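You operate a simulated robot arm through the tools that you are given. There is no shell and no other tool. Be economical: measure what you need, move in short steps, check, and stop when the job is done.

You are at the controls of a simulated robot arm. One attempt, no reset.

TASK
Buff the tarnish off the tray with two grips, then set blue mug and milk jug on it.
Fine: buffing pad back, the yellow mug stays. Set down upright: blue mug, milk jug. What is to be rubbed or washed off counts as gone when no trace of it is left.

Only the result counts: the job must be done as asked and must still hold three seconds after the hand-in. Knocking over, shifting, dropping, spilling or breaking anything else fails it.

THE ROBOT
A 7-joint arm with a two-finger parallel gripper, hanging from a carriage that runs on a rail from [-1.023, -0.004] to [1.257, 0.005] (x, y) and turns from -6.109 to 5.899 rad about z. Base frame: it is fixed where the carriage stands at the start and does not move with it; the origin is on the floor, on the carriage's upright axis, x ahead of it, y to its left, z up. Readings come in m, rad, newtons and seconds.
With the tool pointing down near the work surface it reaches from about 0.1 to 0.54 m from the robot's upright axis, wherever it stands. Its first joint turns from -2.897 to 2.897 rad. Payload 3.91 kg.
Tool frame: the origin (TCP) lies between the finger pads and is the grasp point; the fingertips stand 0.03 m ahead of it; z points along the fingers, y is the line along which they close. Largest opening 0.11 m; finger width 0.02, thickness 0.01; the body of the gripper, 0.048 by 0.112 m, starts 0.055 m behind the TCP.
Orientation is told as [roll, pitch, yaw] about the base's x, y, z axes, in that order, counted from this pose: with the fingers straight down and closing along the base's y, the tool's x points along the base's -x, its y along +y and its z along -z.

THE INTERFACE
- The arm moves only by the tool drive_tool. Its argument "commands" is a list of rows, each a list of 3 entries, a list of its own where there are three numbers: the shift along the base's x, y, z in units of 200 mm (1.0 is 200 mm), then the turn, a rotation vector about the base's x, y, z in units of 120 degrees (1.0 is 120 degrees), then the opening in per cent of the stroke, from 0 (shut) to 100 (fully open). In form: [[[tx, ty, tz], [ax, ay, az], fingers], ...]. A call has 1 to 8 rows; each row is the pose to reach, as a shift and turn from the pose commanded when the call began. A call with a number of a shift or a turn outside -1 to 1 is refused whole. Each row takes 0.2 s and may step no farther than 0.05 m and 0.15 rad from the row before; otherwise, or with a gripper value out of range, the whole call is refused. Where a pose cannot be reached the arm comes as near as it can. A force on the tool above 40 N (or 10 N above the force at the start of the call, whichever is more), or a blocked arm, ends the call early, and 0.2 s more pass. The fingers move at their own pace (about 0.108 m/s each) and stop on an object; they squeeze with about 25 N. The grip force told is the motor's: it shows also when the fingers shut on nothing. Time passes only in rows, and 0.2 s behind the last, so rows that repeat a pose let the fingers close. It gives the time, the measured TCP pose, the force on the tool (base axes), the opening and the grip force at its end, in the units of the frame above (readings bear some noise), with the torque about the TCP (base axes, N m) and any sound that the robot's microphone picked up, and new pictures: "views" is both (left out), scene, wrist or none.
- Cameras (640 x 400 px; columns grow to the right, rows downward): "scene" is now at [0.2458, -0.03, 1.6436]; the picture's right is [-0.55, -0.84, 0.00], its down [-0.78, 0.51, -0.36] and it looks along [0.30, -0.20, -0.93] (base axes); focal length 266 px, centre (320, 200). "wrist" rides on the gripper at [0.072, 0.017, -0.103] in the tool frame; the picture's right is [-0.23, 0.97, 0.00], its down [-0.76, -0.18, -0.62] and it looks along [-0.61, -0.14, 0.78] (tool axes); focal length 222 px, centre (320, 200). There is no depth. A picture from a camera that has moved, and an enlarged one, comes with that camera's place and axes in the base frame and with its lens.
- raise_lower(by): slides the trunk up (or, below 0, down) by that many m; the arm and the scene camera ride with it, the base frame stays. It gives what a move gives, with no picture.
- drive_base(legs): drives the robot by 1 to 6 legs, each [ahead, left, turn to the left] in m, m and rad, along the robot's own axes; the way and the turn of a leg run together, so that a leg with both is an arc; at most 1.5 m and 3.142 rad a leg. The arm and the cameras ride along, it lands a little off, and it stops where it bumps. It keeps to its track: a leg is cut to what the track allows. It gives what a move gives, and a new picture of the scene camera.
- turn_head(pan, tilt): turns the head with the scene camera to pan (to the left, within 2.705 rad either way) and tilt (down, from -0.506 to 1.204), counted from straight ahead of the robot. It gives what a move gives, and a new picture of the scene camera.
- close_up(camera, box): a new picture of the part [left, top, right, bottom] of that camera's present view, enlarged. It takes no simulated time.
- sign_off(): hands the job in; it is judged then, once.

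Go step by step. Nothing tells you exact positions but the pictures and the camera data: compare them with the known pose of the tool, close in by small moves and look again before you grip or let go. The budget is 120 turns and 260 pictures, counting those below and the enlarged ones. Unless the task says otherwise, let go and move clear before handing in, and close with one line.

The tools are called after "Call:" as name(argument=value, ...) on one line, values as JSON. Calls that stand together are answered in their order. drive_tool: Moves the arm, as the interface text tells. Its arguments: {"type":"object","properties":{"commands":{"type":"array"},"views":{"type":"string","enum":["both","scene","wrist","none"]}},"required":["commands"]} The other tools are called the same way: raise_lower (by) slides the trunk up or down; drive_base (legs) drives the base; turn_head (pan, tilt) turns the head that bears the scene camera; close_up (camera, box) takes an enlarged picture of a part of a camera's view; sign_off () hands the job in.

At the start:

```text
time_s: 0.0
eef_pos: [0.4473, 0.0315, 0.9862]
ee_rot: [-0.001, -0.001, 0.0]
force: [0.2, -0.6, -0.3]
wrist_torque: [0.0, 0.0, -0.04]
gripper_width: 0.1101
grip_force: 0.1
trunk travel left (down, up): [-0.349, 0.231]
robot x, y, heading: [0.0038, 0.0017, -0.003]
head pan, tilt: [-0.579, 1.201]
```

scene: 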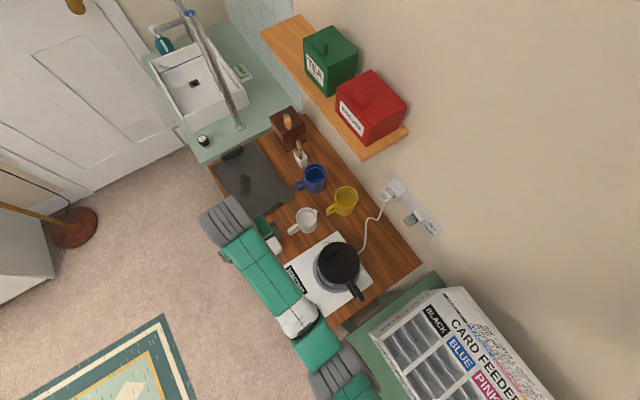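
wrist: 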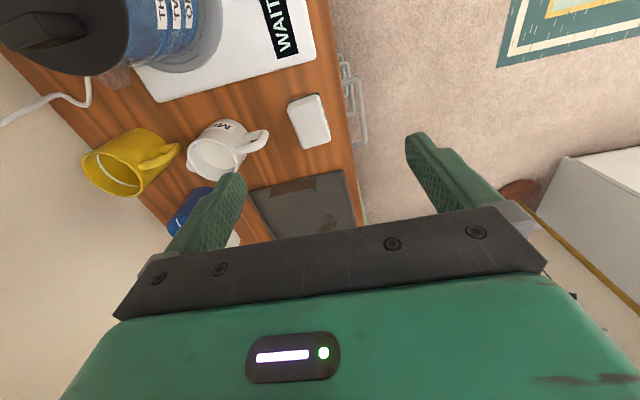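

I see a counter with a dark tray, blue, yellow and white vessels, a kettle, and a white pad near the front edge. I'll enlarge the views first.

Call:
close_up(camera="scene", box=[190, 100, 350, 200])

Call:
close_up(camera="scene", box=[240, 170, 400, 270])

Call:
close_up(camera="wrist", box=[60, 60, 380, 260])

```text
4.00 times, centred on (270, 150) of scene
camera zoom: at [0.2458, -0.03, 1.6436], right [-0.55, -0.84, 0.0], down [-0.78, 0.51, -0.36], along [0.3, -0.2, -0.93], focal length 1062 px, centre (520, 400)
```

zoom: 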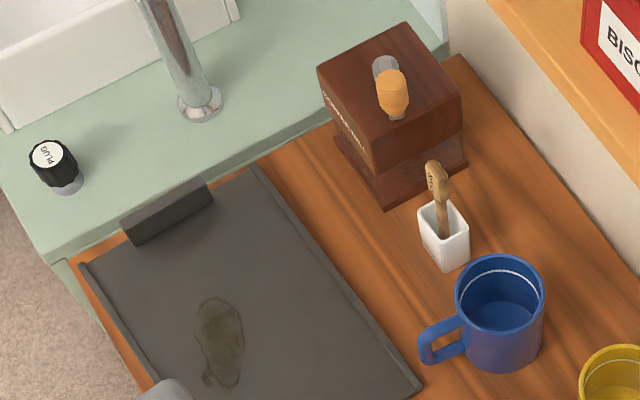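

```text
4.00 times, centred on (320, 220) of scene
camera zoom: at [0.2458, -0.03, 1.6436], right [-0.55, -0.84, 0.0], down [-0.78, 0.51, -0.36], along [0.3, -0.2, -0.93], focal length 1062 px, centre (320, 120)
```

zoom: 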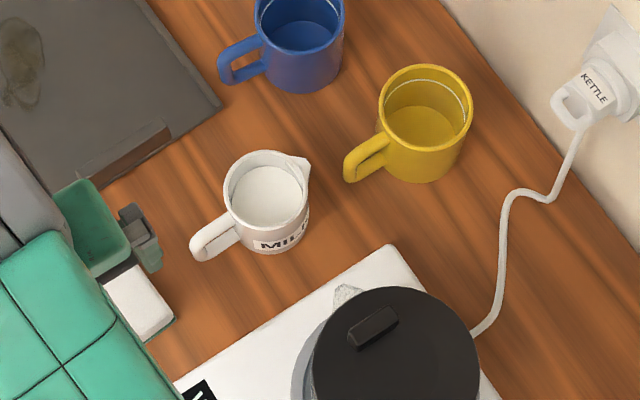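

```text
2.00 times, centred on (220, 160) of wrist
camera zoom: at [0.3762, 0.0484, 1.0892], right [0.23, 0.97, 0.0], down [0.76, -0.18, 0.62], along [0.61, -0.14, -0.78], focal length 444 px, centre (520, 280)
```

zoom: 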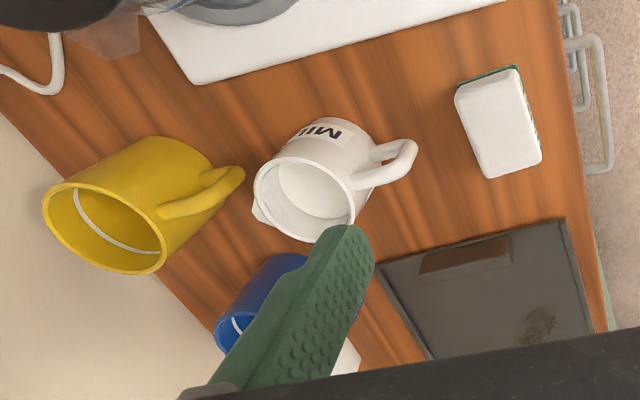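

The jug rim triangulates near (0.49, -0.14, 0.79); the pad is badly conditioned from these views. I'll move the tool aside toward +y for a clear scene picture and a second wrist baseline.

Call:
drive_tool(commands=[[[-0.2, 0.15, 0], [0, 0, 0], 100], [[-0.4, 0.3, 0], [0, 0, 0], 100], [[-0.6, 0.45, 0], [0, 0, 0], 100], [[-0.75, 0.6, 0], [0, 0, 0], 100], [[-0.75, 0.8, 0], [0, 0, 0], 100]])

```text
time_s: 1.2
eef_pos: [0.2987, 0.1917, 0.9862]
ee_rot: [0.0, 0.001, -0.002]
force: [0.2, -0.7, -0.2]
wrist_torque: [0.04, 0.03, 0.01]
gripper_width: 0.11
grip_force: 0.0
out of reach, approached as far as the arm can: row 2
trunk travel left (down, up): [-0.349, 0.231]
robot x, y, heading: [0.0011, -0.0004, -0.004]
head pan, tilt: [-0.579, 1.201]
camera scene: at [0.2461, -0.031, 1.6437], right [-0.55, -0.84, 0.0], down [-0.78, 0.51, -0.36], along [0.3, -0.2, -0.93], focal length 266 px, centre (320, 200)
camera wrist: at [0.2264, 0.2084, 1.0887], right [0.23, 0.97, 0.0], down [0.76, -0.18, 0.62], along [0.61, -0.14, -0.78], focal length 222 px, centre (320, 200)
```

scene: 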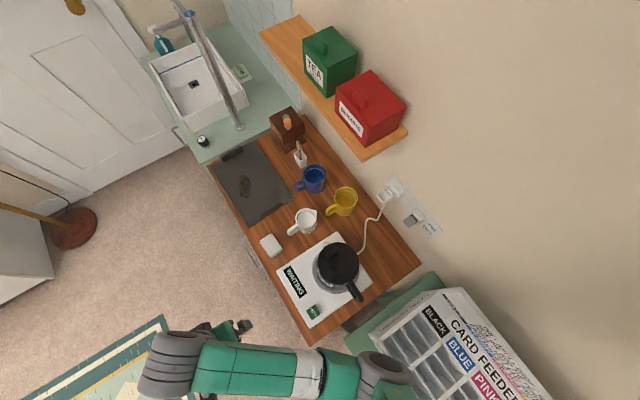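
wrist: 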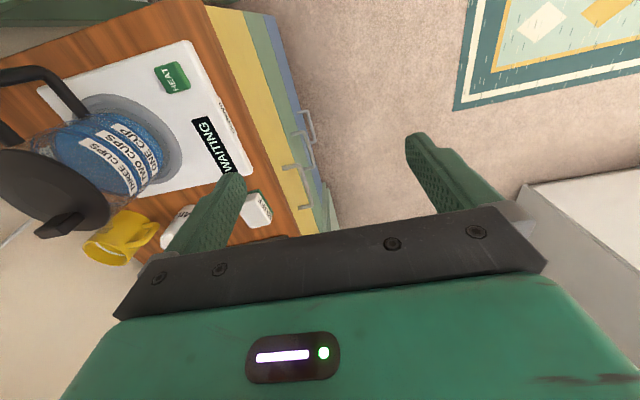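

Now the counter is unobstructed; enlarging to measure.

Call:
close_up(camera="scene", box=[200, 130, 360, 230])

Call:
close_up(camera="scene", box=[240, 180, 400, 280])

Call:
close_up(camera="wrist", box=[140, 100, 300, 200])

```text
4.00 times, centred on (280, 180) of scene
camera zoom: at [0.2461, -0.031, 1.6437], right [-0.55, -0.84, 0.0], down [-0.78, 0.51, -0.36], along [0.3, -0.2, -0.93], focal length 1062 px, centre (480, 280)
```

zoom: 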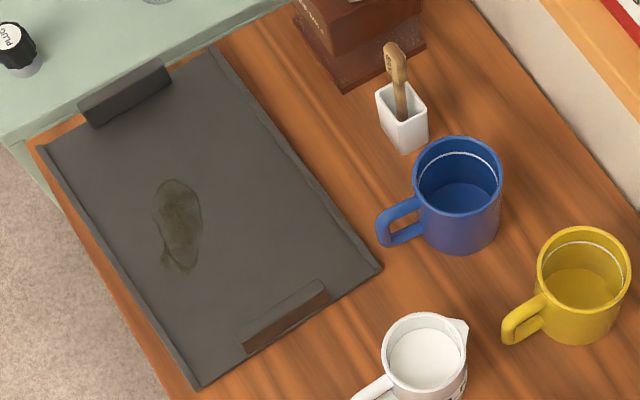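

```text
4.00 times, centred on (320, 230) of scene
camera zoom: at [0.2461, -0.031, 1.6437], right [-0.55, -0.84, 0.0], down [-0.78, 0.51, -0.36], along [0.3, -0.2, -0.93], focal length 1062 px, centre (320, 80)
```

zoom: 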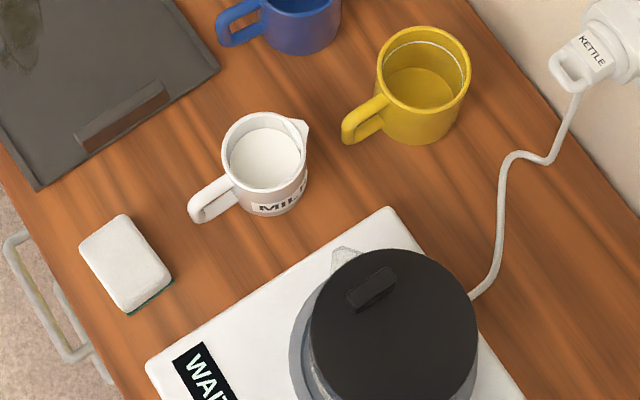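

```text
4.00 times, centred on (220, 150) of wrist
camera zoom: at [0.2264, 0.2084, 1.0887], right [0.23, 0.97, 0.0], down [0.76, -0.18, 0.62], along [0.61, -0.14, -0.78], focal length 888 px, centre (720, 400)
```

zoom: 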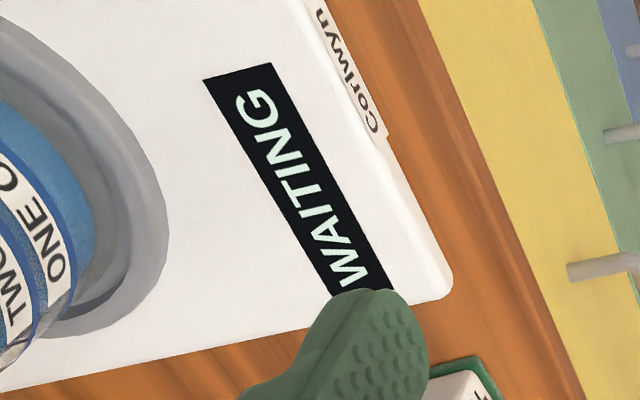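

I estimate the counter at z≈0.70, pad at (0.497, 0.01), tarnish running (0.71, 0.00)–(0.80, -0.04), jug (0.49, -0.14) and blue mug (0.61, -0.25). I'll drive 0.3 m along the rail so all of this is well in reach.

Call:
drive_base(legs=[[0.3, 0, 0]])

```text
time_s: 3.2
eef_pos: [0.5856, 0.1959, 0.9853]
ee_rot: [0.001, -0.001, 0.007]
force: [0.1, 0.1, -0.3]
wrist_torque: [0.02, 0.02, 0.0]
gripper_width: 0.11
grip_force: 0.0
trunk travel left (down, up): [-0.349, 0.231]
robot x, y, heading: [0.2907, 0.0035, 0.01]
head pan, tilt: [-0.579, 1.201]
camera scene: at [0.5359, -0.0272, 1.6436], right [-0.54, -0.84, 0.0], down [-0.78, 0.5, -0.36], along [0.3, -0.2, -0.93], focal length 266 px, centre (320, 200)
```

scene: 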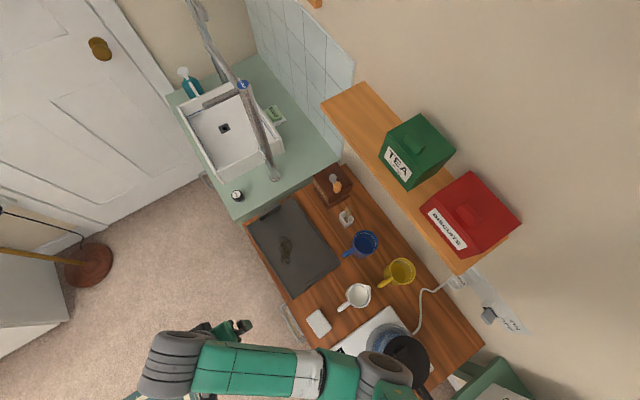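

The base shift gives a good stereo baseline; enlarging to triangulate heights.

Call:
close_up(camera="scene", box=[230, 180, 390, 280])

Call:
close_up(camera="scene", box=[280, 240, 440, 340])

```text
4.00 times, centred on (310, 230) of scene
camera zoom: at [0.5359, -0.0272, 1.6436], right [-0.54, -0.84, 0.0], down [-0.78, 0.5, -0.36], along [0.3, -0.2, -0.93], focal length 1062 px, centre (360, 80)
```

zoom: 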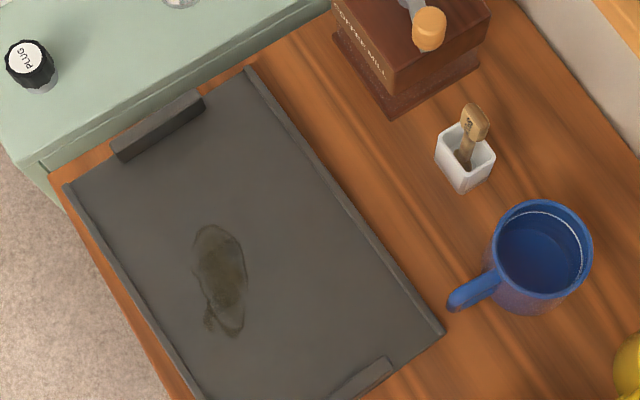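

```text
4.00 times, centred on (360, 290) of scene
camera zoom: at [0.5359, -0.0272, 1.6436], right [-0.54, -0.84, 0.0], down [-0.78, 0.5, -0.36], along [0.3, -0.2, -0.93], focal length 1062 px, centre (160, -160)
```

zoom: 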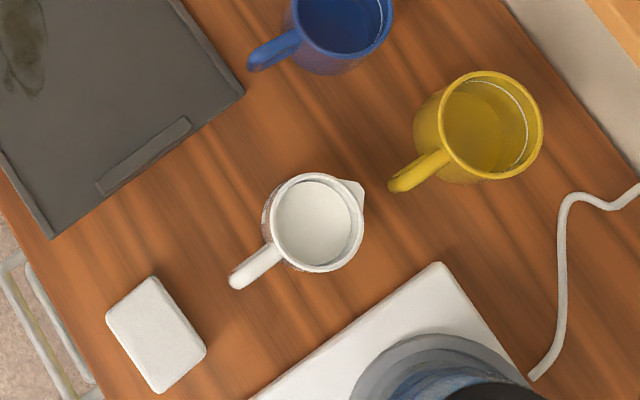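

Triangulated: tray surface z≈0.73, pad top ≈0.745 centred at (0.489, 0.008) with yaw ≈0.09, rims at ≈0.80. Next: hover over the pad with the fingers half open.

Call:
drive_tool(commands=[[[-0.08, -0.157, -0.1], [0, 0, 0.01], 75], [[-0.16, -0.313, -0.2], [0, 0, 0.02], 75], [[-0.24, -0.47, -0.3], [0, 0, 0.03], 75], [[-0.32, -0.627, -0.4], [0, 0, 0.04], 75], [[-0.4, -0.783, -0.5], [0, 0, 0.04], 75], [[-0.483, -0.94, -0.6], [0, 0, 0.04], 75], [[-0.483, -0.94, -0.6], [0, 0, 0.04], 75]])

```text
time_s: 4.8
eef_pos: [0.4891, 0.0068, 0.868]
ee_rot: [0.0, -0.001, 0.09]
force: [0.0, 0.0, 0.0]
wrist_torque: [0.03, -0.05, 0.01]
gripper_width: 0.0825
grip_force: 0.0
trunk travel left (down, up): [-0.349, 0.231]
robot x, y, heading: [0.2912, 0.0017, 0.011]
head pan, tilt: [-0.579, 1.201]
camera scene: at [0.5359, -0.0274, 1.6436], right [-0.54, -0.84, 0.0], down [-0.78, 0.5, -0.36], along [0.3, -0.2, -0.93], focal length 266 px, centre (320, 200)
camera wrist: at [0.4161, 0.0178, 0.9704], right [0.14, 0.99, 0.0], down [0.78, -0.11, 0.62], along [0.62, -0.09, -0.78], focal length 222 px, centre (320, 200)
```

scene: 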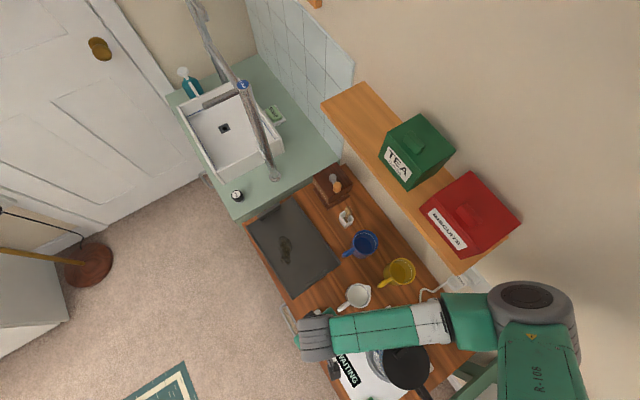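
wrist: 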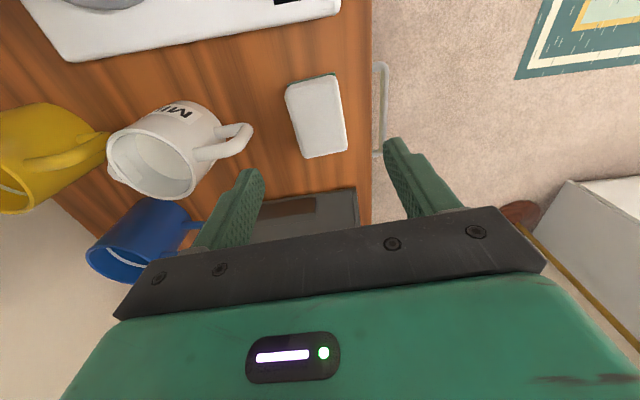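

The wrist view confirms the pad is directly beneath at y≈0.004. Descending most of the way, then look.

Call:
drive_tool(commands=[[[0, -0.01, -0.15], [0, 0, 0], 75], [[0, -0.01, -0.3], [0, 0, 0], 75], [[0, -0.01, -0.42], [0, 0, 0], 75], [[0, -0.01, -0.42], [0, 0, 0], 75]], views="wrist")

```text
time_s: 5.8
eef_pos: [0.5005, 0.0063, 0.7868]
ee_rot: [0.0, 0.0, 0.092]
force: [0.2, 0.3, -0.6]
wrist_torque: [-0.01, -0.01, 0.05]
gripper_width: 0.0828
grip_force: 0.1
out of reach, approached as far as the arm can: row 2, 3, 4
trunk travel left (down, up): [-0.349, 0.231]
robot x, y, heading: [0.2923, 0.0009, 0.005]
head pan, tilt: [-0.579, 1.201]
camera wrist: at [0.4281, 0.0165, 0.8899], right [0.14, 0.99, 0.0], down [0.77, -0.11, 0.62], along [0.62, -0.09, -0.78], focal length 222 px, centre (320, 200)
```

wrist: 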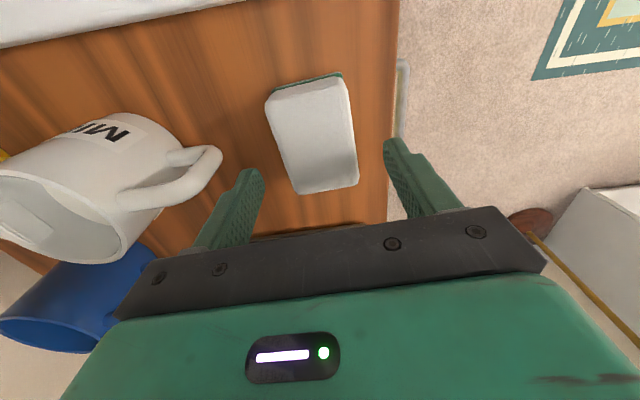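

The arm is too folded here (0.2 m from its axis), so I'll rise and back the base up about 0.17 m before descending again.

Call:
drive_tool(commands=[[[0, 0.0, 0.2], [0, 0, 0], 75], [[0, 0.1, 0.4], [0, 0, 0], 75], [[0, 0.2, 0.6], [0, 0, 0], 75], [[0, 0.3, 0.8], [0, 0, 0], 75], [[0.2, 0.3, 0.9], [0, 0, 0], 75]], views="none")

Call:
drive_base(legs=[[-0.17, 0, 0]])

```text
time_s: 7.0
eef_pos: [0.5387, 0.0639, 0.9645]
ee_rot: [0.001, -0.001, 0.091]
force: [-0.4, -0.3, 0.5]
wrist_torque: [0.03, -0.03, -0.01]
gripper_width: 0.0826
grip_force: 0.1
trunk travel left (down, up): [-0.349, 0.231]
robot x, y, heading: [0.2892, -0.0011, 0.004]
head pan, tilt: [-0.579, 1.201]
```

```text
time_s: 8.5
eef_pos: [0.3696, 0.0636, 0.9653]
ee_rot: [0.001, 0.0, 0.094]
force: [-0.4, -0.2, -0.8]
wrist_torque: [0.03, 0.01, -0.02]
gripper_width: 0.0824
grip_force: 0.2
trunk travel left (down, up): [-0.349, 0.231]
robot x, y, heading: [0.1204, 0.003, 0.007]
head pan, tilt: [-0.579, 1.201]
camera scene: at [0.3665, -0.0271, 1.6436], right [-0.54, -0.84, 0.0], down [-0.79, 0.5, -0.36], along [0.31, -0.2, -0.93], focal length 266 px, centre (320, 200)
```

scene: 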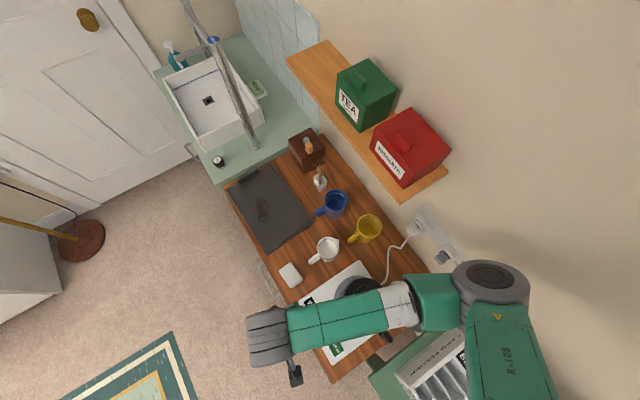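

Now hover over the pad again from this better base position.

Call:
drive_tool(commands=[[[0.15, -0.07, -0.1], [0, 0, 0], 75], [[0.3, -0.14, -0.2], [0, 0, 0], 75], [[0.45, -0.21, -0.3], [0, 0, 0], 75], [[0.597, -0.29, -0.45], [0, 0, 0], 75], [[0.597, -0.29, -0.65], [0, 0, 0], 75], [[0.597, -0.29, -0.8], [0, 0, 0], 75], [[0.597, -0.29, -0.8], [0, 0, 0], 75]])

```text
time_s: 10.1
eef_pos: [0.4893, 0.0038, 0.8056]
ee_rot: [0.0, -0.001, 0.095]
force: [-1.3, -0.2, 0.2]
wrist_torque: [0.0, 0.01, 0.05]
gripper_width: 0.0824
grip_force: 0.2
trunk travel left (down, up): [-0.349, 0.231]
robot x, y, heading: [0.1196, -0.0027, 0.015]
head pan, tilt: [-0.579, 1.201]
camera scene: at [0.3664, -0.027, 1.6436], right [-0.54, -0.84, 0.0], down [-0.79, 0.5, -0.36], along [0.31, -0.2, -0.93], focal length 266 px, centre (320, 200)
camera wrist: at [0.4156, 0.0147, 0.9089], right [0.13, 0.99, 0.0], down [0.78, -0.11, 0.62], along [0.62, -0.08, -0.78], focal length 222 px, centre (320, 200)
```

scene: 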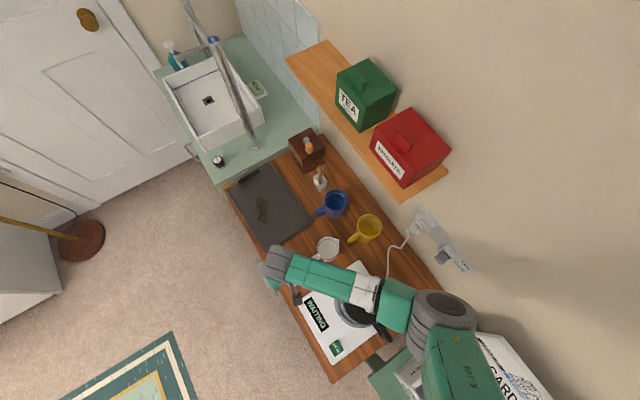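
wrist: 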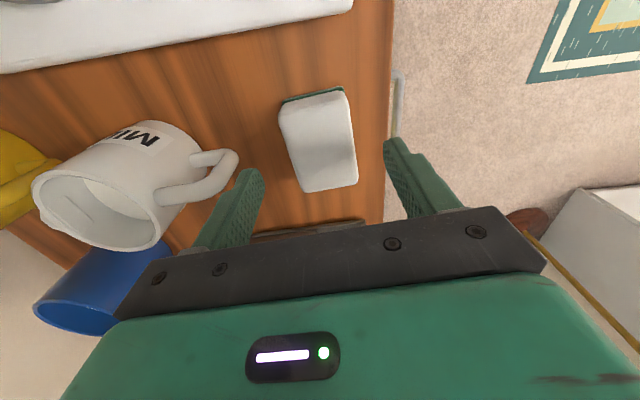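

Alignment is good (pad centre ≈ (0.488, 0.004)). Descending with fingertips a little above the counter.

Call:
drive_tool(commands=[[[0, 0, -0.1], [0, 0, 0], 75], [[0, 0, -0.2], [0, 0, 0], 75], [[0, 0, -0.25], [0, 0, 0], 75], [[0, 0, -0.25], [0, 0, 0], 75]], views="wrist")

```text
time_s: 11.1
eef_pos: [0.4897, 0.0053, 0.7546]
ee_rot: [0.0, 0.0, 0.093]
force: [0.2, -0.9, -0.5]
wrist_torque: [0.03, -0.02, 0.03]
gripper_width: 0.0823
grip_force: 0.1
trunk travel left (down, up): [-0.349, 0.231]
robot x, y, heading: [0.1211, 0.0001, 0.017]
head pan, tilt: [-0.579, 1.201]
camera wrist: at [0.4161, 0.0155, 0.8583], right [0.14, 0.99, 0.0], down [0.78, -0.11, 0.62], along [0.62, -0.08, -0.78], focal length 222 px, centre (320, 200)
```

wrist: 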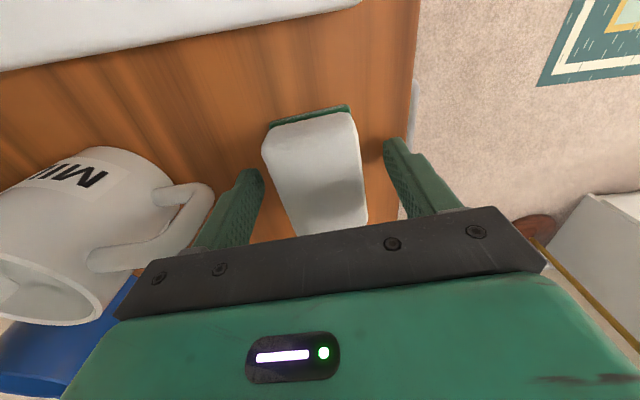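

No contact, and the tips straddle the pad well below its top. Closing the fingers.

Call:
drive_tool(commands=[[[0, 0, -0.25], [0, 0, 0], 40], [[0, 0, -0.25], [0, 0, 0], 20], [[0, 0, -0.25], [0, 0, 0], 20], [[0, 0, -0.25], [0, 0, 0], 20]], views="wrist")

```text
time_s: 11.4
eef_pos: [0.4906, 0.0065, 0.7498]
ee_rot: [0.002, 0.002, 0.094]
force: [-13.1, 0.6, 43.3]
wrist_torque: [-1.12, 0.07, -0.44]
gripper_width: 0.0496
grip_force: 5.7
trunk travel left (down, up): [-0.349, 0.231]
robot x, y, heading: [0.1207, -0.0015, 0.015]
head pan, tilt: [-0.579, 1.201]
stopped in row 1: the force on the tool passed its limit at 248 N (the readings are from after the stop); the commanded pose is now the measured one
camera wrist: at [0.4183, 0.0153, 0.8531], right [0.13, 0.99, 0.0], down [0.78, -0.11, 0.62], along [0.62, -0.08, -0.78], focal length 222 px, centre (320, 200)
```

wrist: 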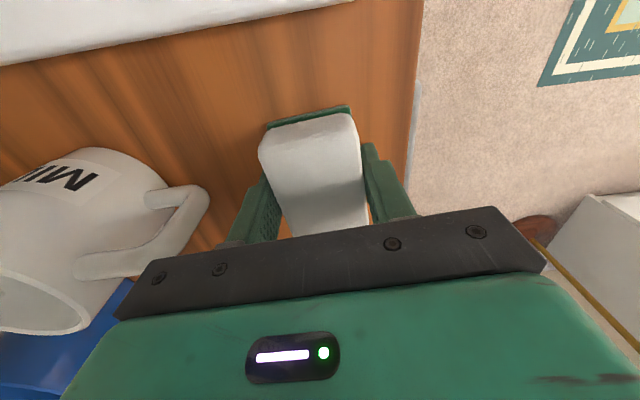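

I mistakenly re-sent the downward shift (rows are relative to each call's start) and the tips touched the counter, which puts it at z≈0.72. I'll lift 7 mm and close.

Call:
drive_tool(commands=[[[0, 0, 0.035], [0, 0, 0], 44], [[0, 0, 0.035], [0, 0, 0], 20], [[0, 0, 0.035], [0, 0, 0], 20], [[0, 0, 0.035], [0, 0, 0], 20]])

```text
time_s: 12.4
eef_pos: [0.4908, 0.0054, 0.7546]
ee_rot: [0.002, 0.002, 0.094]
force: [0.6, 0.0, -0.6]
wrist_torque: [0.01, 0.02, 0.0]
gripper_width: 0.0489
grip_force: 25.3
trunk travel left (down, up): [-0.349, 0.231]
robot x, y, heading: [0.1226, 0.0005, 0.01]
head pan, tilt: [-0.579, 1.201]
camera scene: at [0.3663, -0.0271, 1.6435], right [-0.54, -0.84, 0.0], down [-0.79, 0.5, -0.36], along [0.31, -0.2, -0.93], focal length 266 px, centre (320, 200)
camera wrist: at [0.4191, 0.0153, 0.8581], right [0.13, 0.99, 0.0], down [0.78, -0.11, 0.62], along [0.62, -0.08, -0.78], focal length 222 px, centre (320, 200)
```

scene: 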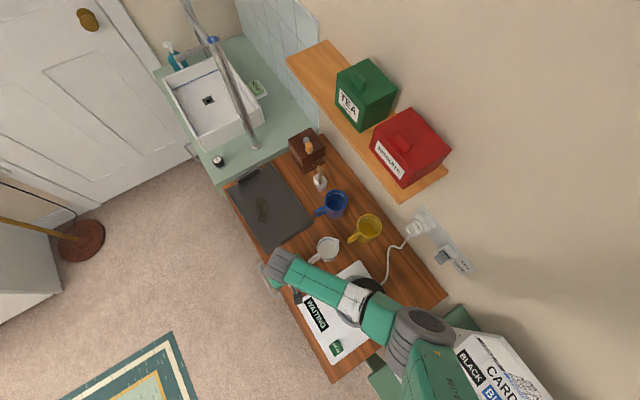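
wrist: 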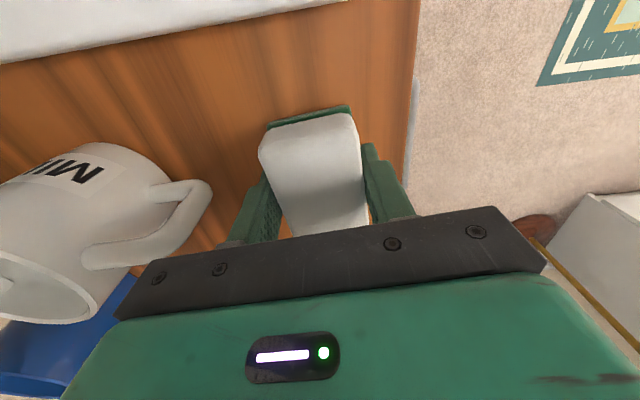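

Pad is gripped (home TCP: 0.4905, 0.0055, 0.7546, yaw 0.094). Lift and drive the base 0.2 m forward toward the tray.

Call:
drive_tool(commands=[[[0, 0.02, 0.15], [0, 0, 0], 20], [[0, 0.05, 0.35], [0, 0, 0], 20], [[0, 0.08, 0.55], [0, 0, 0], 20], [[0, 0.08, 0.55], [0, 0, 0], 20]], views="wrist")

Call:
drive_base(legs=[[0.2, 0, 0]])

```text
time_s: 13.4
eef_pos: [0.4939, 0.02, 0.863]
ee_rot: [0.002, 0.003, 0.096]
force: [-0.4, 0.1, -0.5]
wrist_torque: [0.01, -0.01, -0.01]
gripper_width: 0.0493
grip_force: 24.9
trunk travel left (down, up): [-0.349, 0.231]
robot x, y, heading: [0.1178, 0.0025, 0.011]
head pan, tilt: [-0.579, 1.201]
camera wrist: at [0.4208, 0.0301, 0.9662], right [0.13, 0.99, 0.0], down [0.78, -0.11, 0.62], along [0.62, -0.08, -0.78], focal length 222 px, centre (320, 200)
```

wrist: 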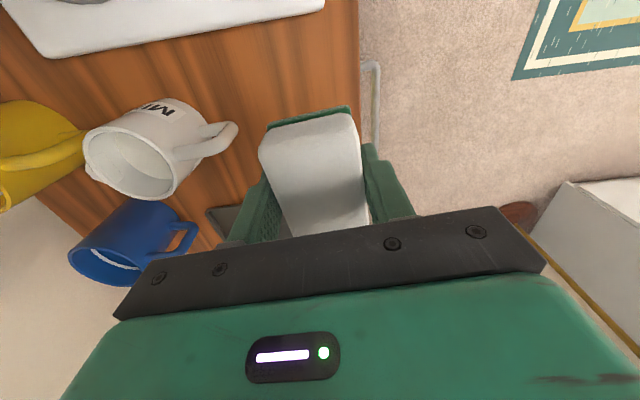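

```text
time_s: 15.0
eef_pos: [0.6956, 0.0212, 0.863]
ee_rot: [0.002, 0.001, 0.095]
force: [0.2, -0.4, -1.2]
wrist_torque: [0.0, 0.0, -0.01]
gripper_width: 0.0491
grip_force: 24.4
trunk travel left (down, up): [-0.349, 0.231]
robot x, y, heading: [0.3215, 0.002, 0.012]
head pan, tilt: [-0.579, 1.201]
camera scene: at [0.5694, -0.0263, 1.6436], right [-0.54, -0.84, 0.0], down [-0.79, 0.5, -0.36], along [0.31, -0.2, -0.93], focal length 266 px, centre (320, 200)
```

scene: 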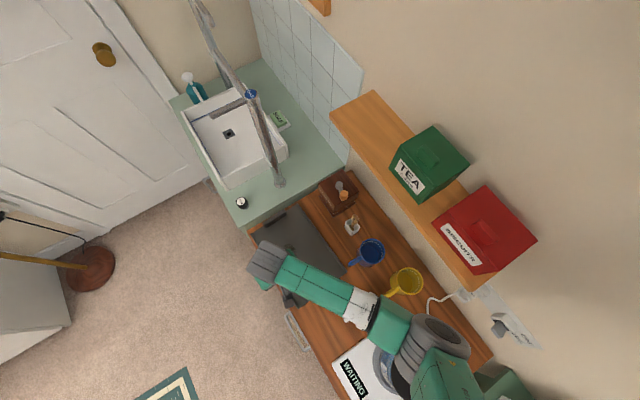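

Now over the tray region. Move above the tarnish centre and down to just above contact.

Call:
drive_tool(commands=[[[0.1, -0.08, -0.1], [0, 0, 0], 20], [[0.247, -0.181, -0.2], [0, 0, 0], 20], [[0.247, -0.181, -0.35], [0, 0, 0], 20], [[0.247, -0.181, -0.44], [0, 0, 0], 20], [[0.247, -0.181, -0.44], [0, 0, 0], 20]])

```text
time_s: 16.2
eef_pos: [0.7465, -0.0159, 0.7744]
ee_rot: [0.001, 0.001, 0.093]
force: [-0.3, 0.3, -1.0]
wrist_torque: [-0.01, 0.01, 0.01]
gripper_width: 0.0489
grip_force: 25.1
trunk travel left (down, up): [-0.349, 0.231]
robot x, y, heading: [0.3258, 0.0031, 0.012]
head pan, tilt: [-0.579, 1.201]
camera scene: at [0.5694, -0.0263, 1.6436], right [-0.54, -0.84, 0.0], down [-0.79, 0.5, -0.36], along [0.31, -0.2, -0.93], focal length 266 px, centre (320, 200)
camera wrist: at [0.6735, -0.0058, 0.8774], right [0.13, 0.99, 0.0], down [0.78, -0.11, 0.62], along [0.62, -0.08, -0.78], focal length 222 px, centre (320, 200)
```

scene: 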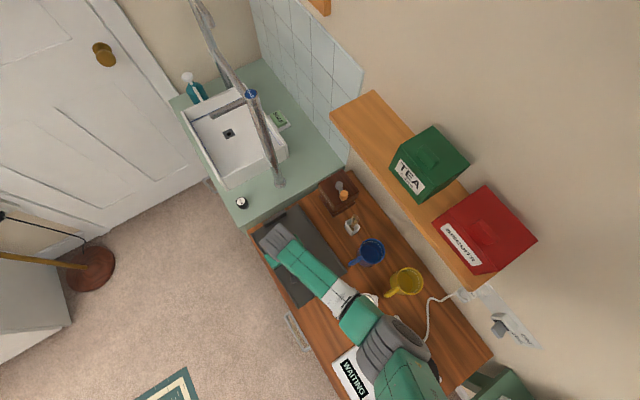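
wrist: 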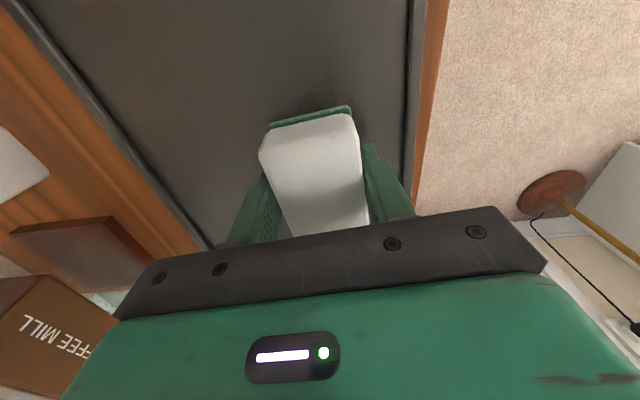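

Pad is over the tarnish. Descending in tiny steps to find contact.

Call:
drive_tool(commands=[[[0, 0, -0.015], [0, 0, 0], 20], [[0, 0, -0.03], [0, 0, 0], 20], [[0, 0, -0.04], [0, 0, 0], 20], [[0, 0, -0.05], [0, 0, 0], 20]], views="none")

```text
time_s: 17.2
eef_pos: [0.7467, -0.0154, 0.7647]
ee_rot: [0.001, 0.004, 0.094]
force: [0.1, -0.6, -0.5]
wrist_torque: [-0.01, -0.02, -0.01]
gripper_width: 0.0492
grip_force: 24.9
trunk travel left (down, up): [-0.349, 0.231]
robot x, y, heading: [0.323, 0.0007, 0.01]
head pan, tilt: [-0.579, 1.201]
```

Call:
drive_tool(commands=[[[0, 0, -0.005], [0, 0, 0], 20], [[0, 0, -0.01], [0, 0, 0], 20], [[0, 0, -0.015], [0, 0, 0], 20], [[0, 0, -0.02], [0, 0, 0], 20]], views="none")

```text
time_s: 18.2
eef_pos: [0.7464, -0.0155, 0.7621]
ee_rot: [0.002, 0.002, 0.096]
force: [-7.0, 0.5, 22.8]
wrist_torque: [-0.54, 0.12, -0.2]
gripper_width: 0.0491
grip_force: 25.1
trunk travel left (down, up): [-0.349, 0.231]
robot x, y, heading: [0.3231, -0.0003, 0.006]
head pan, tilt: [-0.579, 1.201]
```

Contact at TCP z≈0.762 with 23 N. I'll ease 1 mm and make a first set of strokes, then check that the tray stays put.

Call:
drive_tool(commands=[[[0, 0, 0.005], [0, 0, 0], 20], [[0.1, 0, 0.005], [0, 0, 0], 20], [[0.25, 0, 0.005], [0, 0, 0], 20], [[0.1, 0, 0.005], [0, 0, 0], 20], [[-0.1, 0, 0.005], [0, 0, 0], 20], [[-0.25, 0, 0.005], [0, 0, 0], 20], [[-0.1, 0, 0.005], [0, 0, 0], 20], [[0, 0, 0.005], [0, 0, 0], 20]])

```text
time_s: 18.7
eef_pos: [0.7508, -0.0156, 0.7624]
ee_rot: [0.002, 0.006, 0.094]
force: [0.4, 0.4, 1.5]
wrist_torque: [-0.02, -0.12, -0.01]
gripper_width: 0.0492
grip_force: 24.7
trunk travel left (down, up): [-0.349, 0.231]
robot x, y, heading: [0.3251, 0.0051, 0.007]
head pan, tilt: [-0.579, 1.201]
stopped in row 2: the force on the tool passed its limit at 61 N (the readings are from after the stop); the commanded pose is now the measured one
camera scene: at [0.5696, -0.0263, 1.6431], right [-0.54, -0.84, 0.0], down [-0.79, 0.5, -0.36], along [0.31, -0.2, -0.93], focal length 266 px, centre (320, 200)
camera wrist: at [0.6781, -0.0055, 0.8654], right [0.13, 0.99, 0.0], down [0.78, -0.11, 0.62], along [0.61, -0.08, -0.79], focal length 222 px, centre (320, 200)
```

scene: 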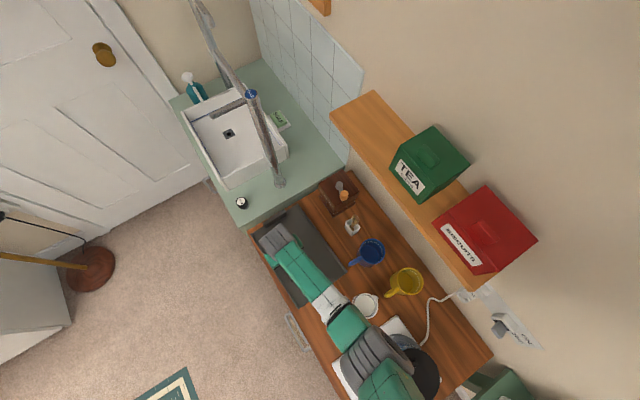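
wrist: 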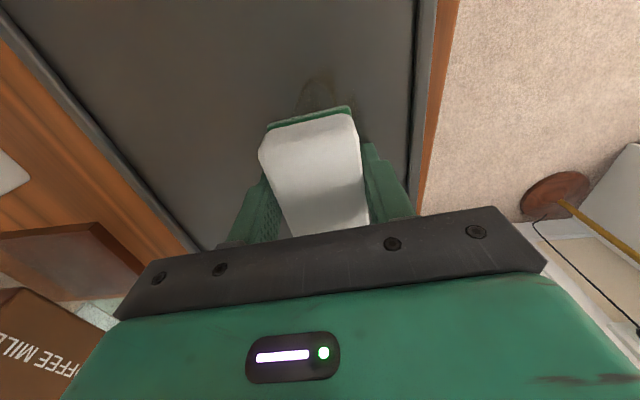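

Fast strokes spike the force, so I'll use slow 10 mm steps at light contact.

Call:
drive_tool(commands=[[[0.0, 0, -0.002], [0, 0, 0], 20], [[0.04, 0, -0.002], [0, 0, 0], 20], [[0.08, 0, -0.002], [0, 0, 0], 20], [[0.12, 0, -0.002], [0, 0, 0], 20], [[0.16, 0, -0.002], [0, 0, 0], 20], [[0.2, 0, -0.002], [0, 0, 0], 20], [[0.24, 0, -0.002], [0, 0, 0], 20]], views="wrist")

```text
time_s: 19.9
eef_pos: [0.7817, -0.0148, 0.762]
ee_rot: [0.003, 0.006, 0.093]
force: [1.1, 0.1, 3.8]
wrist_torque: [-0.1, -0.14, 0.06]
gripper_width: 0.049
grip_force: 25.4
trunk travel left (down, up): [-0.349, 0.231]
robot x, y, heading: [0.3236, 0.004, 0.008]
head pan, tilt: [-0.579, 1.201]
stopped in row 6: the force on the tool passed its limit at 51 N (the readings are from after the stop); the commanded pose is now the measured one
camera wrist: at [0.7094, -0.0056, 0.8654], right [0.13, 0.99, 0.0], down [0.78, -0.11, 0.62], along [0.61, -0.08, -0.79], focal length 222 px, centre (320, 200)
```

wrist: 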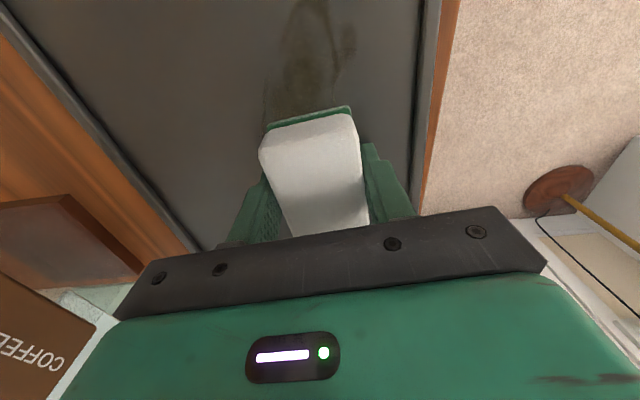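

The pad is in light contact; now a slow stroke back toward -x across the tarnish.

Call:
drive_tool(commands=[[[-0.04, 0, 0], [0, 0, 0], 20], [[-0.08, 0, 0], [0, 0, 0], 20], [[-0.12, 0, 0], [0, 0, 0], 20], [[-0.16, 0, 0], [0, 0, 0], 20], [[-0.2, 0, 0], [0, 0, 0], 20], [[-0.24, 0, 0], [0, 0, 0], 20], [[-0.28, 0, 0], [0, 0, 0], 20], [[-0.32, 0, 0], [0, 0, 0], 20]], views="wrist")

```text
time_s: 21.7
eef_pos: [0.7162, -0.015, 0.7633]
ee_rot: [0.003, 0.008, 0.093]
force: [0.5, -0.6, -1.1]
wrist_torque: [-0.01, 0.01, -0.01]
gripper_width: 0.0492
grip_force: 24.6
trunk travel left (down, up): [-0.349, 0.231]
robot x, y, heading: [0.3237, 0.0021, 0.009]
head pan, tilt: [-0.579, 1.201]
camera wrist: at [0.644, -0.0058, 0.8665], right [0.14, 0.99, 0.0], down [0.78, -0.11, 0.62], along [0.61, -0.08, -0.79], focal length 222 px, centre (320, 200)
```

wrist: 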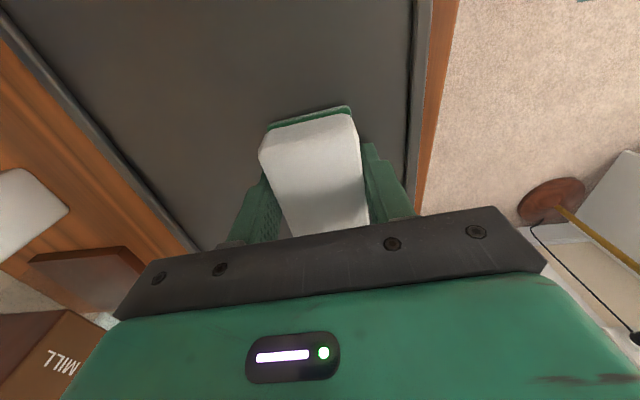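

Contact was lost at this end as z drifted up. I'll level the tool, settle 1.2 mm lower, and stroke +x again in small steps.

Call:
drive_tool(commands=[[[0, 0, -0.003], [-0.001, -0.0035, 0], 20], [[0, 0, -0.006], [-0.001, -0.0035, 0], 20], [[0.03, 0, -0.006], [-0.001, -0.0035, 0], 20], [[0.06, 0, -0.006], [-0.001, -0.0035, 0], 20], [[0.09, 0, -0.006], [-0.001, -0.0035, 0], 20], [[0.12, 0, -0.006], [-0.001, -0.0035, 0], 20], [[0.15, 0, -0.006], [-0.001, -0.0035, 0], 20]], views="wrist")

```text
time_s: 22.6
eef_pos: [0.7224, -0.0156, 0.7632]
ee_rot: [-0.002, 0.001, 0.093]
force: [-5.5, 0.4, 17.6]
wrist_torque: [0.41, 0.02, 0.15]
gripper_width: 0.0489
grip_force: 25.7
trunk travel left (down, up): [-0.349, 0.231]
robot x, y, heading: [0.3184, 0.0027, 0.01]
head pan, tilt: [-0.579, 1.201]
stopped in row 4: the force on the tool passed its limit at 54 N (the readings are from after the stop); the commanded pose is now the measured one
camera wrist: at [0.6505, -0.0057, 0.865], right [0.13, 0.99, 0.0], down [0.78, -0.1, 0.62], along [0.62, -0.08, -0.78], focal length 222 px, centre (320, 200)
```

wrist: 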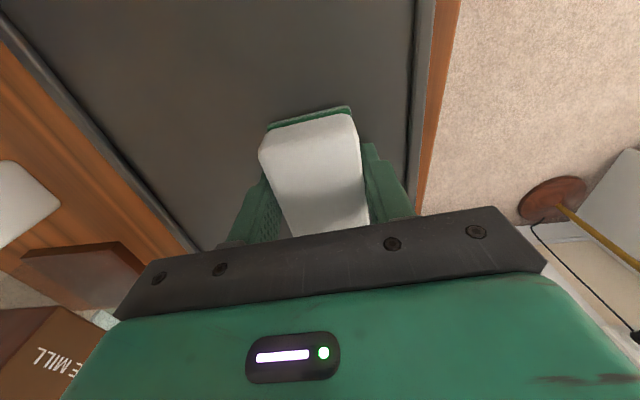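

Continuing with slightly less pressure and a gentle downward trend along +x.

Call:
drive_tool(commands=[[[0.0, 0, 0.002], [0, 0, 0], 20], [[0.04, 0, 0.0015], [0, 0, 0], 20], [[0.08, 0, 0.001], [0, 0, 0], 20], [[0.12, 0, 0.0005], [0, 0, 0], 20], [[0.16, 0, 0.0], [0, 0, 0], 20], [[0.2, 0, -0.0005], [0, 0, 0], 20], [[0.24, 0, -0.001], [0, 0, 0], 20], [[0.28, 0, -0.0015], [0, 0, 0], 20]], views="wrist")

```text
time_s: 24.4
eef_pos: [0.7771, -0.0152, 0.7621]
ee_rot: [-0.002, 0.004, 0.097]
force: [-3.3, -0.5, 10.7]
wrist_torque: [0.27, 0.02, 0.07]
gripper_width: 0.049
grip_force: 24.8
trunk travel left (down, up): [-0.349, 0.231]
robot x, y, heading: [0.3196, -0.0001, 0.01]
head pan, tilt: [-0.579, 1.201]
stopped in row 8: the force on the tool passed its limit at 58 N (the readings are from after the stop); the commanded pose is now the measured one
camera wrist: at [0.7055, -0.0058, 0.8652], right [0.13, 0.99, 0.0], down [0.78, -0.1, 0.62], along [0.61, -0.08, -0.78], focal length 222 px, centre (320, 200)
```

wrist: 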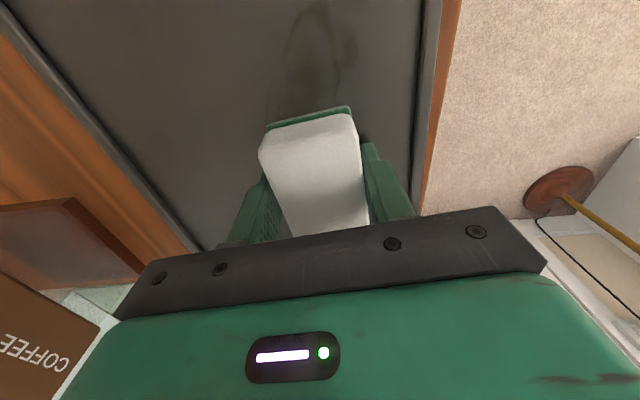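

The tarnish is fading. Return stroke, pressing slightly.

Call:
drive_tool(commands=[[[-0.04, 0, 0], [0, 0, 0], 20], [[-0.08, 0, -0.001], [0, 0, 0], 20], [[-0.12, 0, -0.002], [0, 0, 0], 20], [[-0.16, 0, -0.0025], [0, 0, 0], 20], [[-0.2, 0, -0.003], [0, 0, 0], 20], [[-0.25, 0, -0.003], [0, 0, 0], 20], [[-0.3, 0, -0.003], [0, 0, 0], 20], [[-0.35, 0, -0.003], [0, 0, 0], 20]], views="none")

```text
time_s: 26.2
eef_pos: [0.7095, -0.0155, 0.7618]
ee_rot: [0.0, 0.002, 0.096]
force: [5.8, -0.9, 10.8]
wrist_torque: [0.29, -0.18, -0.17]
gripper_width: 0.0491
grip_force: 25.5
trunk travel left (down, up): [-0.349, 0.231]
robot x, y, heading: [0.3234, 0.0025, 0.013]
head pan, tilt: [-0.579, 1.201]
```

Good continuous contact. Next stroke diagonal along the stain: from y≈0 at x 0.71 to y≈-0.03 at x 0.79.

Call:
drive_tool(commands=[[[0, 0.04, 0], [0, 0, 0], 20], [[0, 0.08, 0], [0, 0, 0], 20], [[0.04, 0.06, 0], [0, 0, 0], 20], [[0.08, 0.04, 0], [0, 0, 0], 20], [[0.12, 0.02, 0], [0, 0, 0], 20], [[0.16, 0.0, 0], [0, 0, 0], 20], [[0.2, -0.02, 0], [0, 0, 0], 20], [[0.24, -0.04, 0], [0, 0, 0], 20]], views="none")

```text
time_s: 26.9
eef_pos: [0.7111, -0.0041, 0.7618]
ee_rot: [-0.003, 0.004, 0.091]
force: [-3.1, -3.9, 10.9]
wrist_torque: [0.15, 0.0, -0.03]
gripper_width: 0.0491
grip_force: 24.9
trunk travel left (down, up): [-0.349, 0.231]
robot x, y, heading: [0.3232, 0.001, 0.01]
head pan, tilt: [-0.579, 1.201]
stopped in row 3: the force on the tool passed its limit at 50 N (the readings are from after the stop); the commanded pose is now the measured one
```

Call:
drive_tool(commands=[[[0, 0.0, 0.003], [0, 0, 0], 20], [[0.04, -0.015, 0.002], [0, 0, 0], 20], [[0.08, -0.03, 0.002], [0, 0, 0], 20], [[0.12, -0.045, 0.0015], [0, 0, 0], 20], [[0.16, -0.06, 0.001], [0, 0, 0], 20], [[0.2, -0.075, 0.001], [0, 0, 0], 20], [[0.24, -0.09, 0.001], [0, 0, 0], 20], [[0.28, -0.105, 0.001], [0, 0, 0], 20]], views="wrist")

```text
time_s: 28.7
eef_pos: [0.7667, -0.0223, 0.7634]
ee_rot: [-0.002, 0.005, 0.092]
force: [0.8, -0.6, 0.3]
wrist_torque: [0.04, 0.0, 0.0]
gripper_width: 0.0491
grip_force: 25.6
trunk travel left (down, up): [-0.349, 0.231]
robot x, y, heading: [0.3201, 0.0002, 0.008]
head pan, tilt: [-0.579, 1.201]
camera wrist: at [0.6948, -0.0125, 0.8654], right [0.14, 0.99, 0.0], down [0.78, -0.1, 0.62], along [0.61, -0.09, -0.79], focal length 222 px, centre (320, 200)
```

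wrist: 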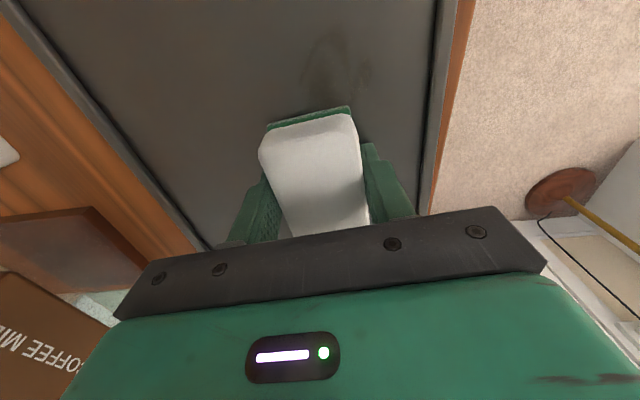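

Residue remains mainly around (0.71, 0.0). Stroke back to that end with firmer contact.

Call:
drive_tool(commands=[[[0, 0, -0.005], [0, 0, 0], 20], [[-0.05, 0.017, -0.006], [0, 0, 0], 20], [[-0.1, 0.034, -0.006], [0, 0, 0], 20], [[-0.15, 0.05, -0.006], [0, 0, 0], 20], [[-0.2, 0.067, -0.006], [0, 0, 0], 20], [[-0.26, 0.085, -0.006], [0, 0, 0], 20], [[-0.32, 0.105, -0.006], [0, 0, 0], 20], [[-0.38, 0.125, -0.006], [0, 0, 0], 20]], views="none")

```text
time_s: 30.5
eef_pos: [0.6916, 0.0027, 0.7623]
ee_rot: [-0.004, 0.004, 0.092]
force: [5.7, -2.9, 12.8]
wrist_torque: [0.31, -0.29, -0.25]
gripper_width: 0.0493
grip_force: 25.0
trunk travel left (down, up): [-0.349, 0.231]
robot x, y, heading: [0.3216, 0.0016, 0.011]
head pan, tilt: [-0.579, 1.201]
```

-x strokes hold contact well. Forward again slightly unloaded.

Call:
drive_tool(commands=[[[0, 0, 0.002], [0, 0, 0], 20], [[0.04, -0.0, 0.0025], [0, 0, 0], 20], [[0.08, -0.01, 0.0025], [0, 0, 0], 20], [[0.12, -0.02, 0.0025], [0, 0, 0], 20], [[0.16, -0.03, 0.002], [0, 0, 0], 20], [[0.2, -0.045, 0.002], [0, 0, 0], 20], [[0.24, -0.06, 0.0015], [0, 0, 0], 20], [[0.28, -0.075, 0.001], [0, 0, 0], 20]], views="none")

```text
time_s: 31.1
eef_pos: [0.6925, 0.0022, 0.7621]
ee_rot: [-0.001, 0.013, 0.091]
force: [-9.6, -1.9, 24.1]
wrist_torque: [0.43, -0.11, 0.17]
gripper_width: 0.0494
grip_force: 25.4
trunk travel left (down, up): [-0.349, 0.231]
robot x, y, heading: [0.3221, -0.0007, 0.01]
head pan, tilt: [-0.579, 1.201]
stopped in row 2: the force on the tool passed its limit at 48 N (the readings are from after the stop); the commanded pose is now the measured one
```

Forward strokes bind, so I'll lift, reposition at +x and rub only in -x.

Call:
drive_tool(commands=[[[0, 0, 0.03], [0, -0.005, 0], 20], [[0.22, -0.08, 0.03], [0, -0.005, 0], 20], [[0.44, -0.16, 0.03], [0, -0.005, 0], 20], [[0.5, -0.17, 0.015], [0, -0.005, 0], 20], [[0.5, -0.17, 0.008], [0, -0.005, 0], 20], [[0.5, -0.17, 0.002], [0, -0.005, 0], 20]])

```text
time_s: 32.5
eef_pos: [0.7928, -0.0302, 0.7621]
ee_rot: [-0.005, 0.002, 0.095]
force: [0.2, -0.3, -0.4]
wrist_torque: [0.02, -0.01, 0.0]
gripper_width: 0.0488
grip_force: 25.0
trunk travel left (down, up): [-0.349, 0.231]
robot x, y, heading: [0.3221, 0.0007, 0.008]
head pan, tilt: [-0.579, 1.201]
camera scene: at [0.5682, -0.0266, 1.6436], right [-0.54, -0.84, 0.0], down [-0.78, 0.5, -0.36], along [0.31, -0.2, -0.93], focal length 266 px, centre (320, 200)
camera wrist: at [0.7213, -0.0202, 0.8656], right [0.14, 0.99, 0.0], down [0.78, -0.1, 0.62], along [0.62, -0.09, -0.78], focal length 222 px, centre (320, 200)
```

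scene: 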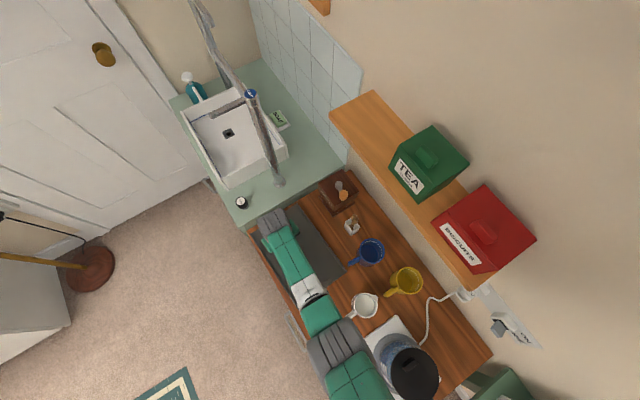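
wrist: 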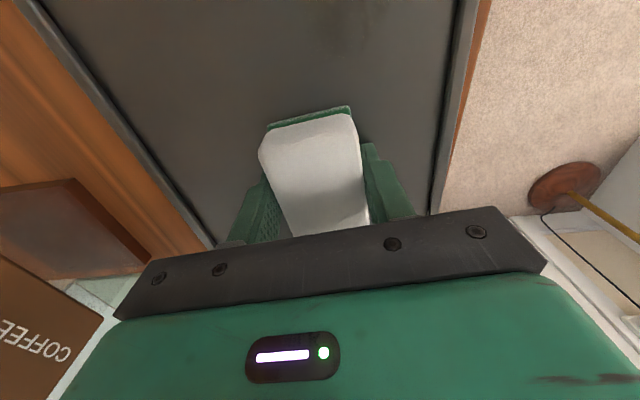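

The visible part of the tray looks much cleaner; enlarge to check.

Call:
close_up(camera="wrist", box=[200, 0, 440, 150])

Call:
close_up(camera="scene", box=[230, 200, 390, 300])

```text
2.67 times, centred on (320, 75) of wrist
camera zoom: at [0.7213, -0.0202, 0.8656], right [0.14, 0.99, 0.0], down [0.78, -0.1, 0.62], along [0.62, -0.09, -0.78], focal length 592 px, centre (320, 533)
```

zoom: 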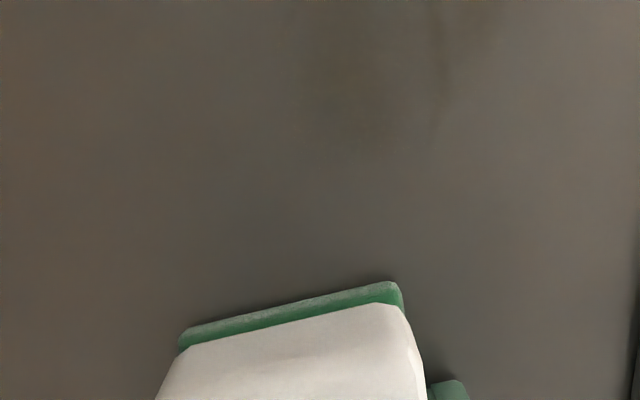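

```text
4.00 times, centred on (310, 250) of scene
camera zoom: at [0.5682, -0.0266, 1.6436], right [-0.54, -0.84, 0.0], down [-0.78, 0.5, -0.36], along [0.31, -0.2, -0.93], focal length 1062 px, centre (360, 0)
```

zoom: 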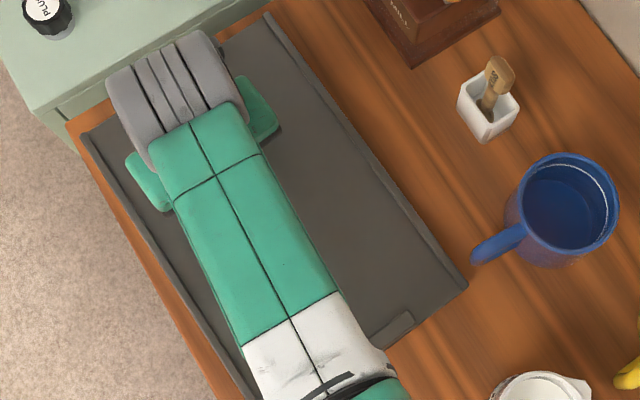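

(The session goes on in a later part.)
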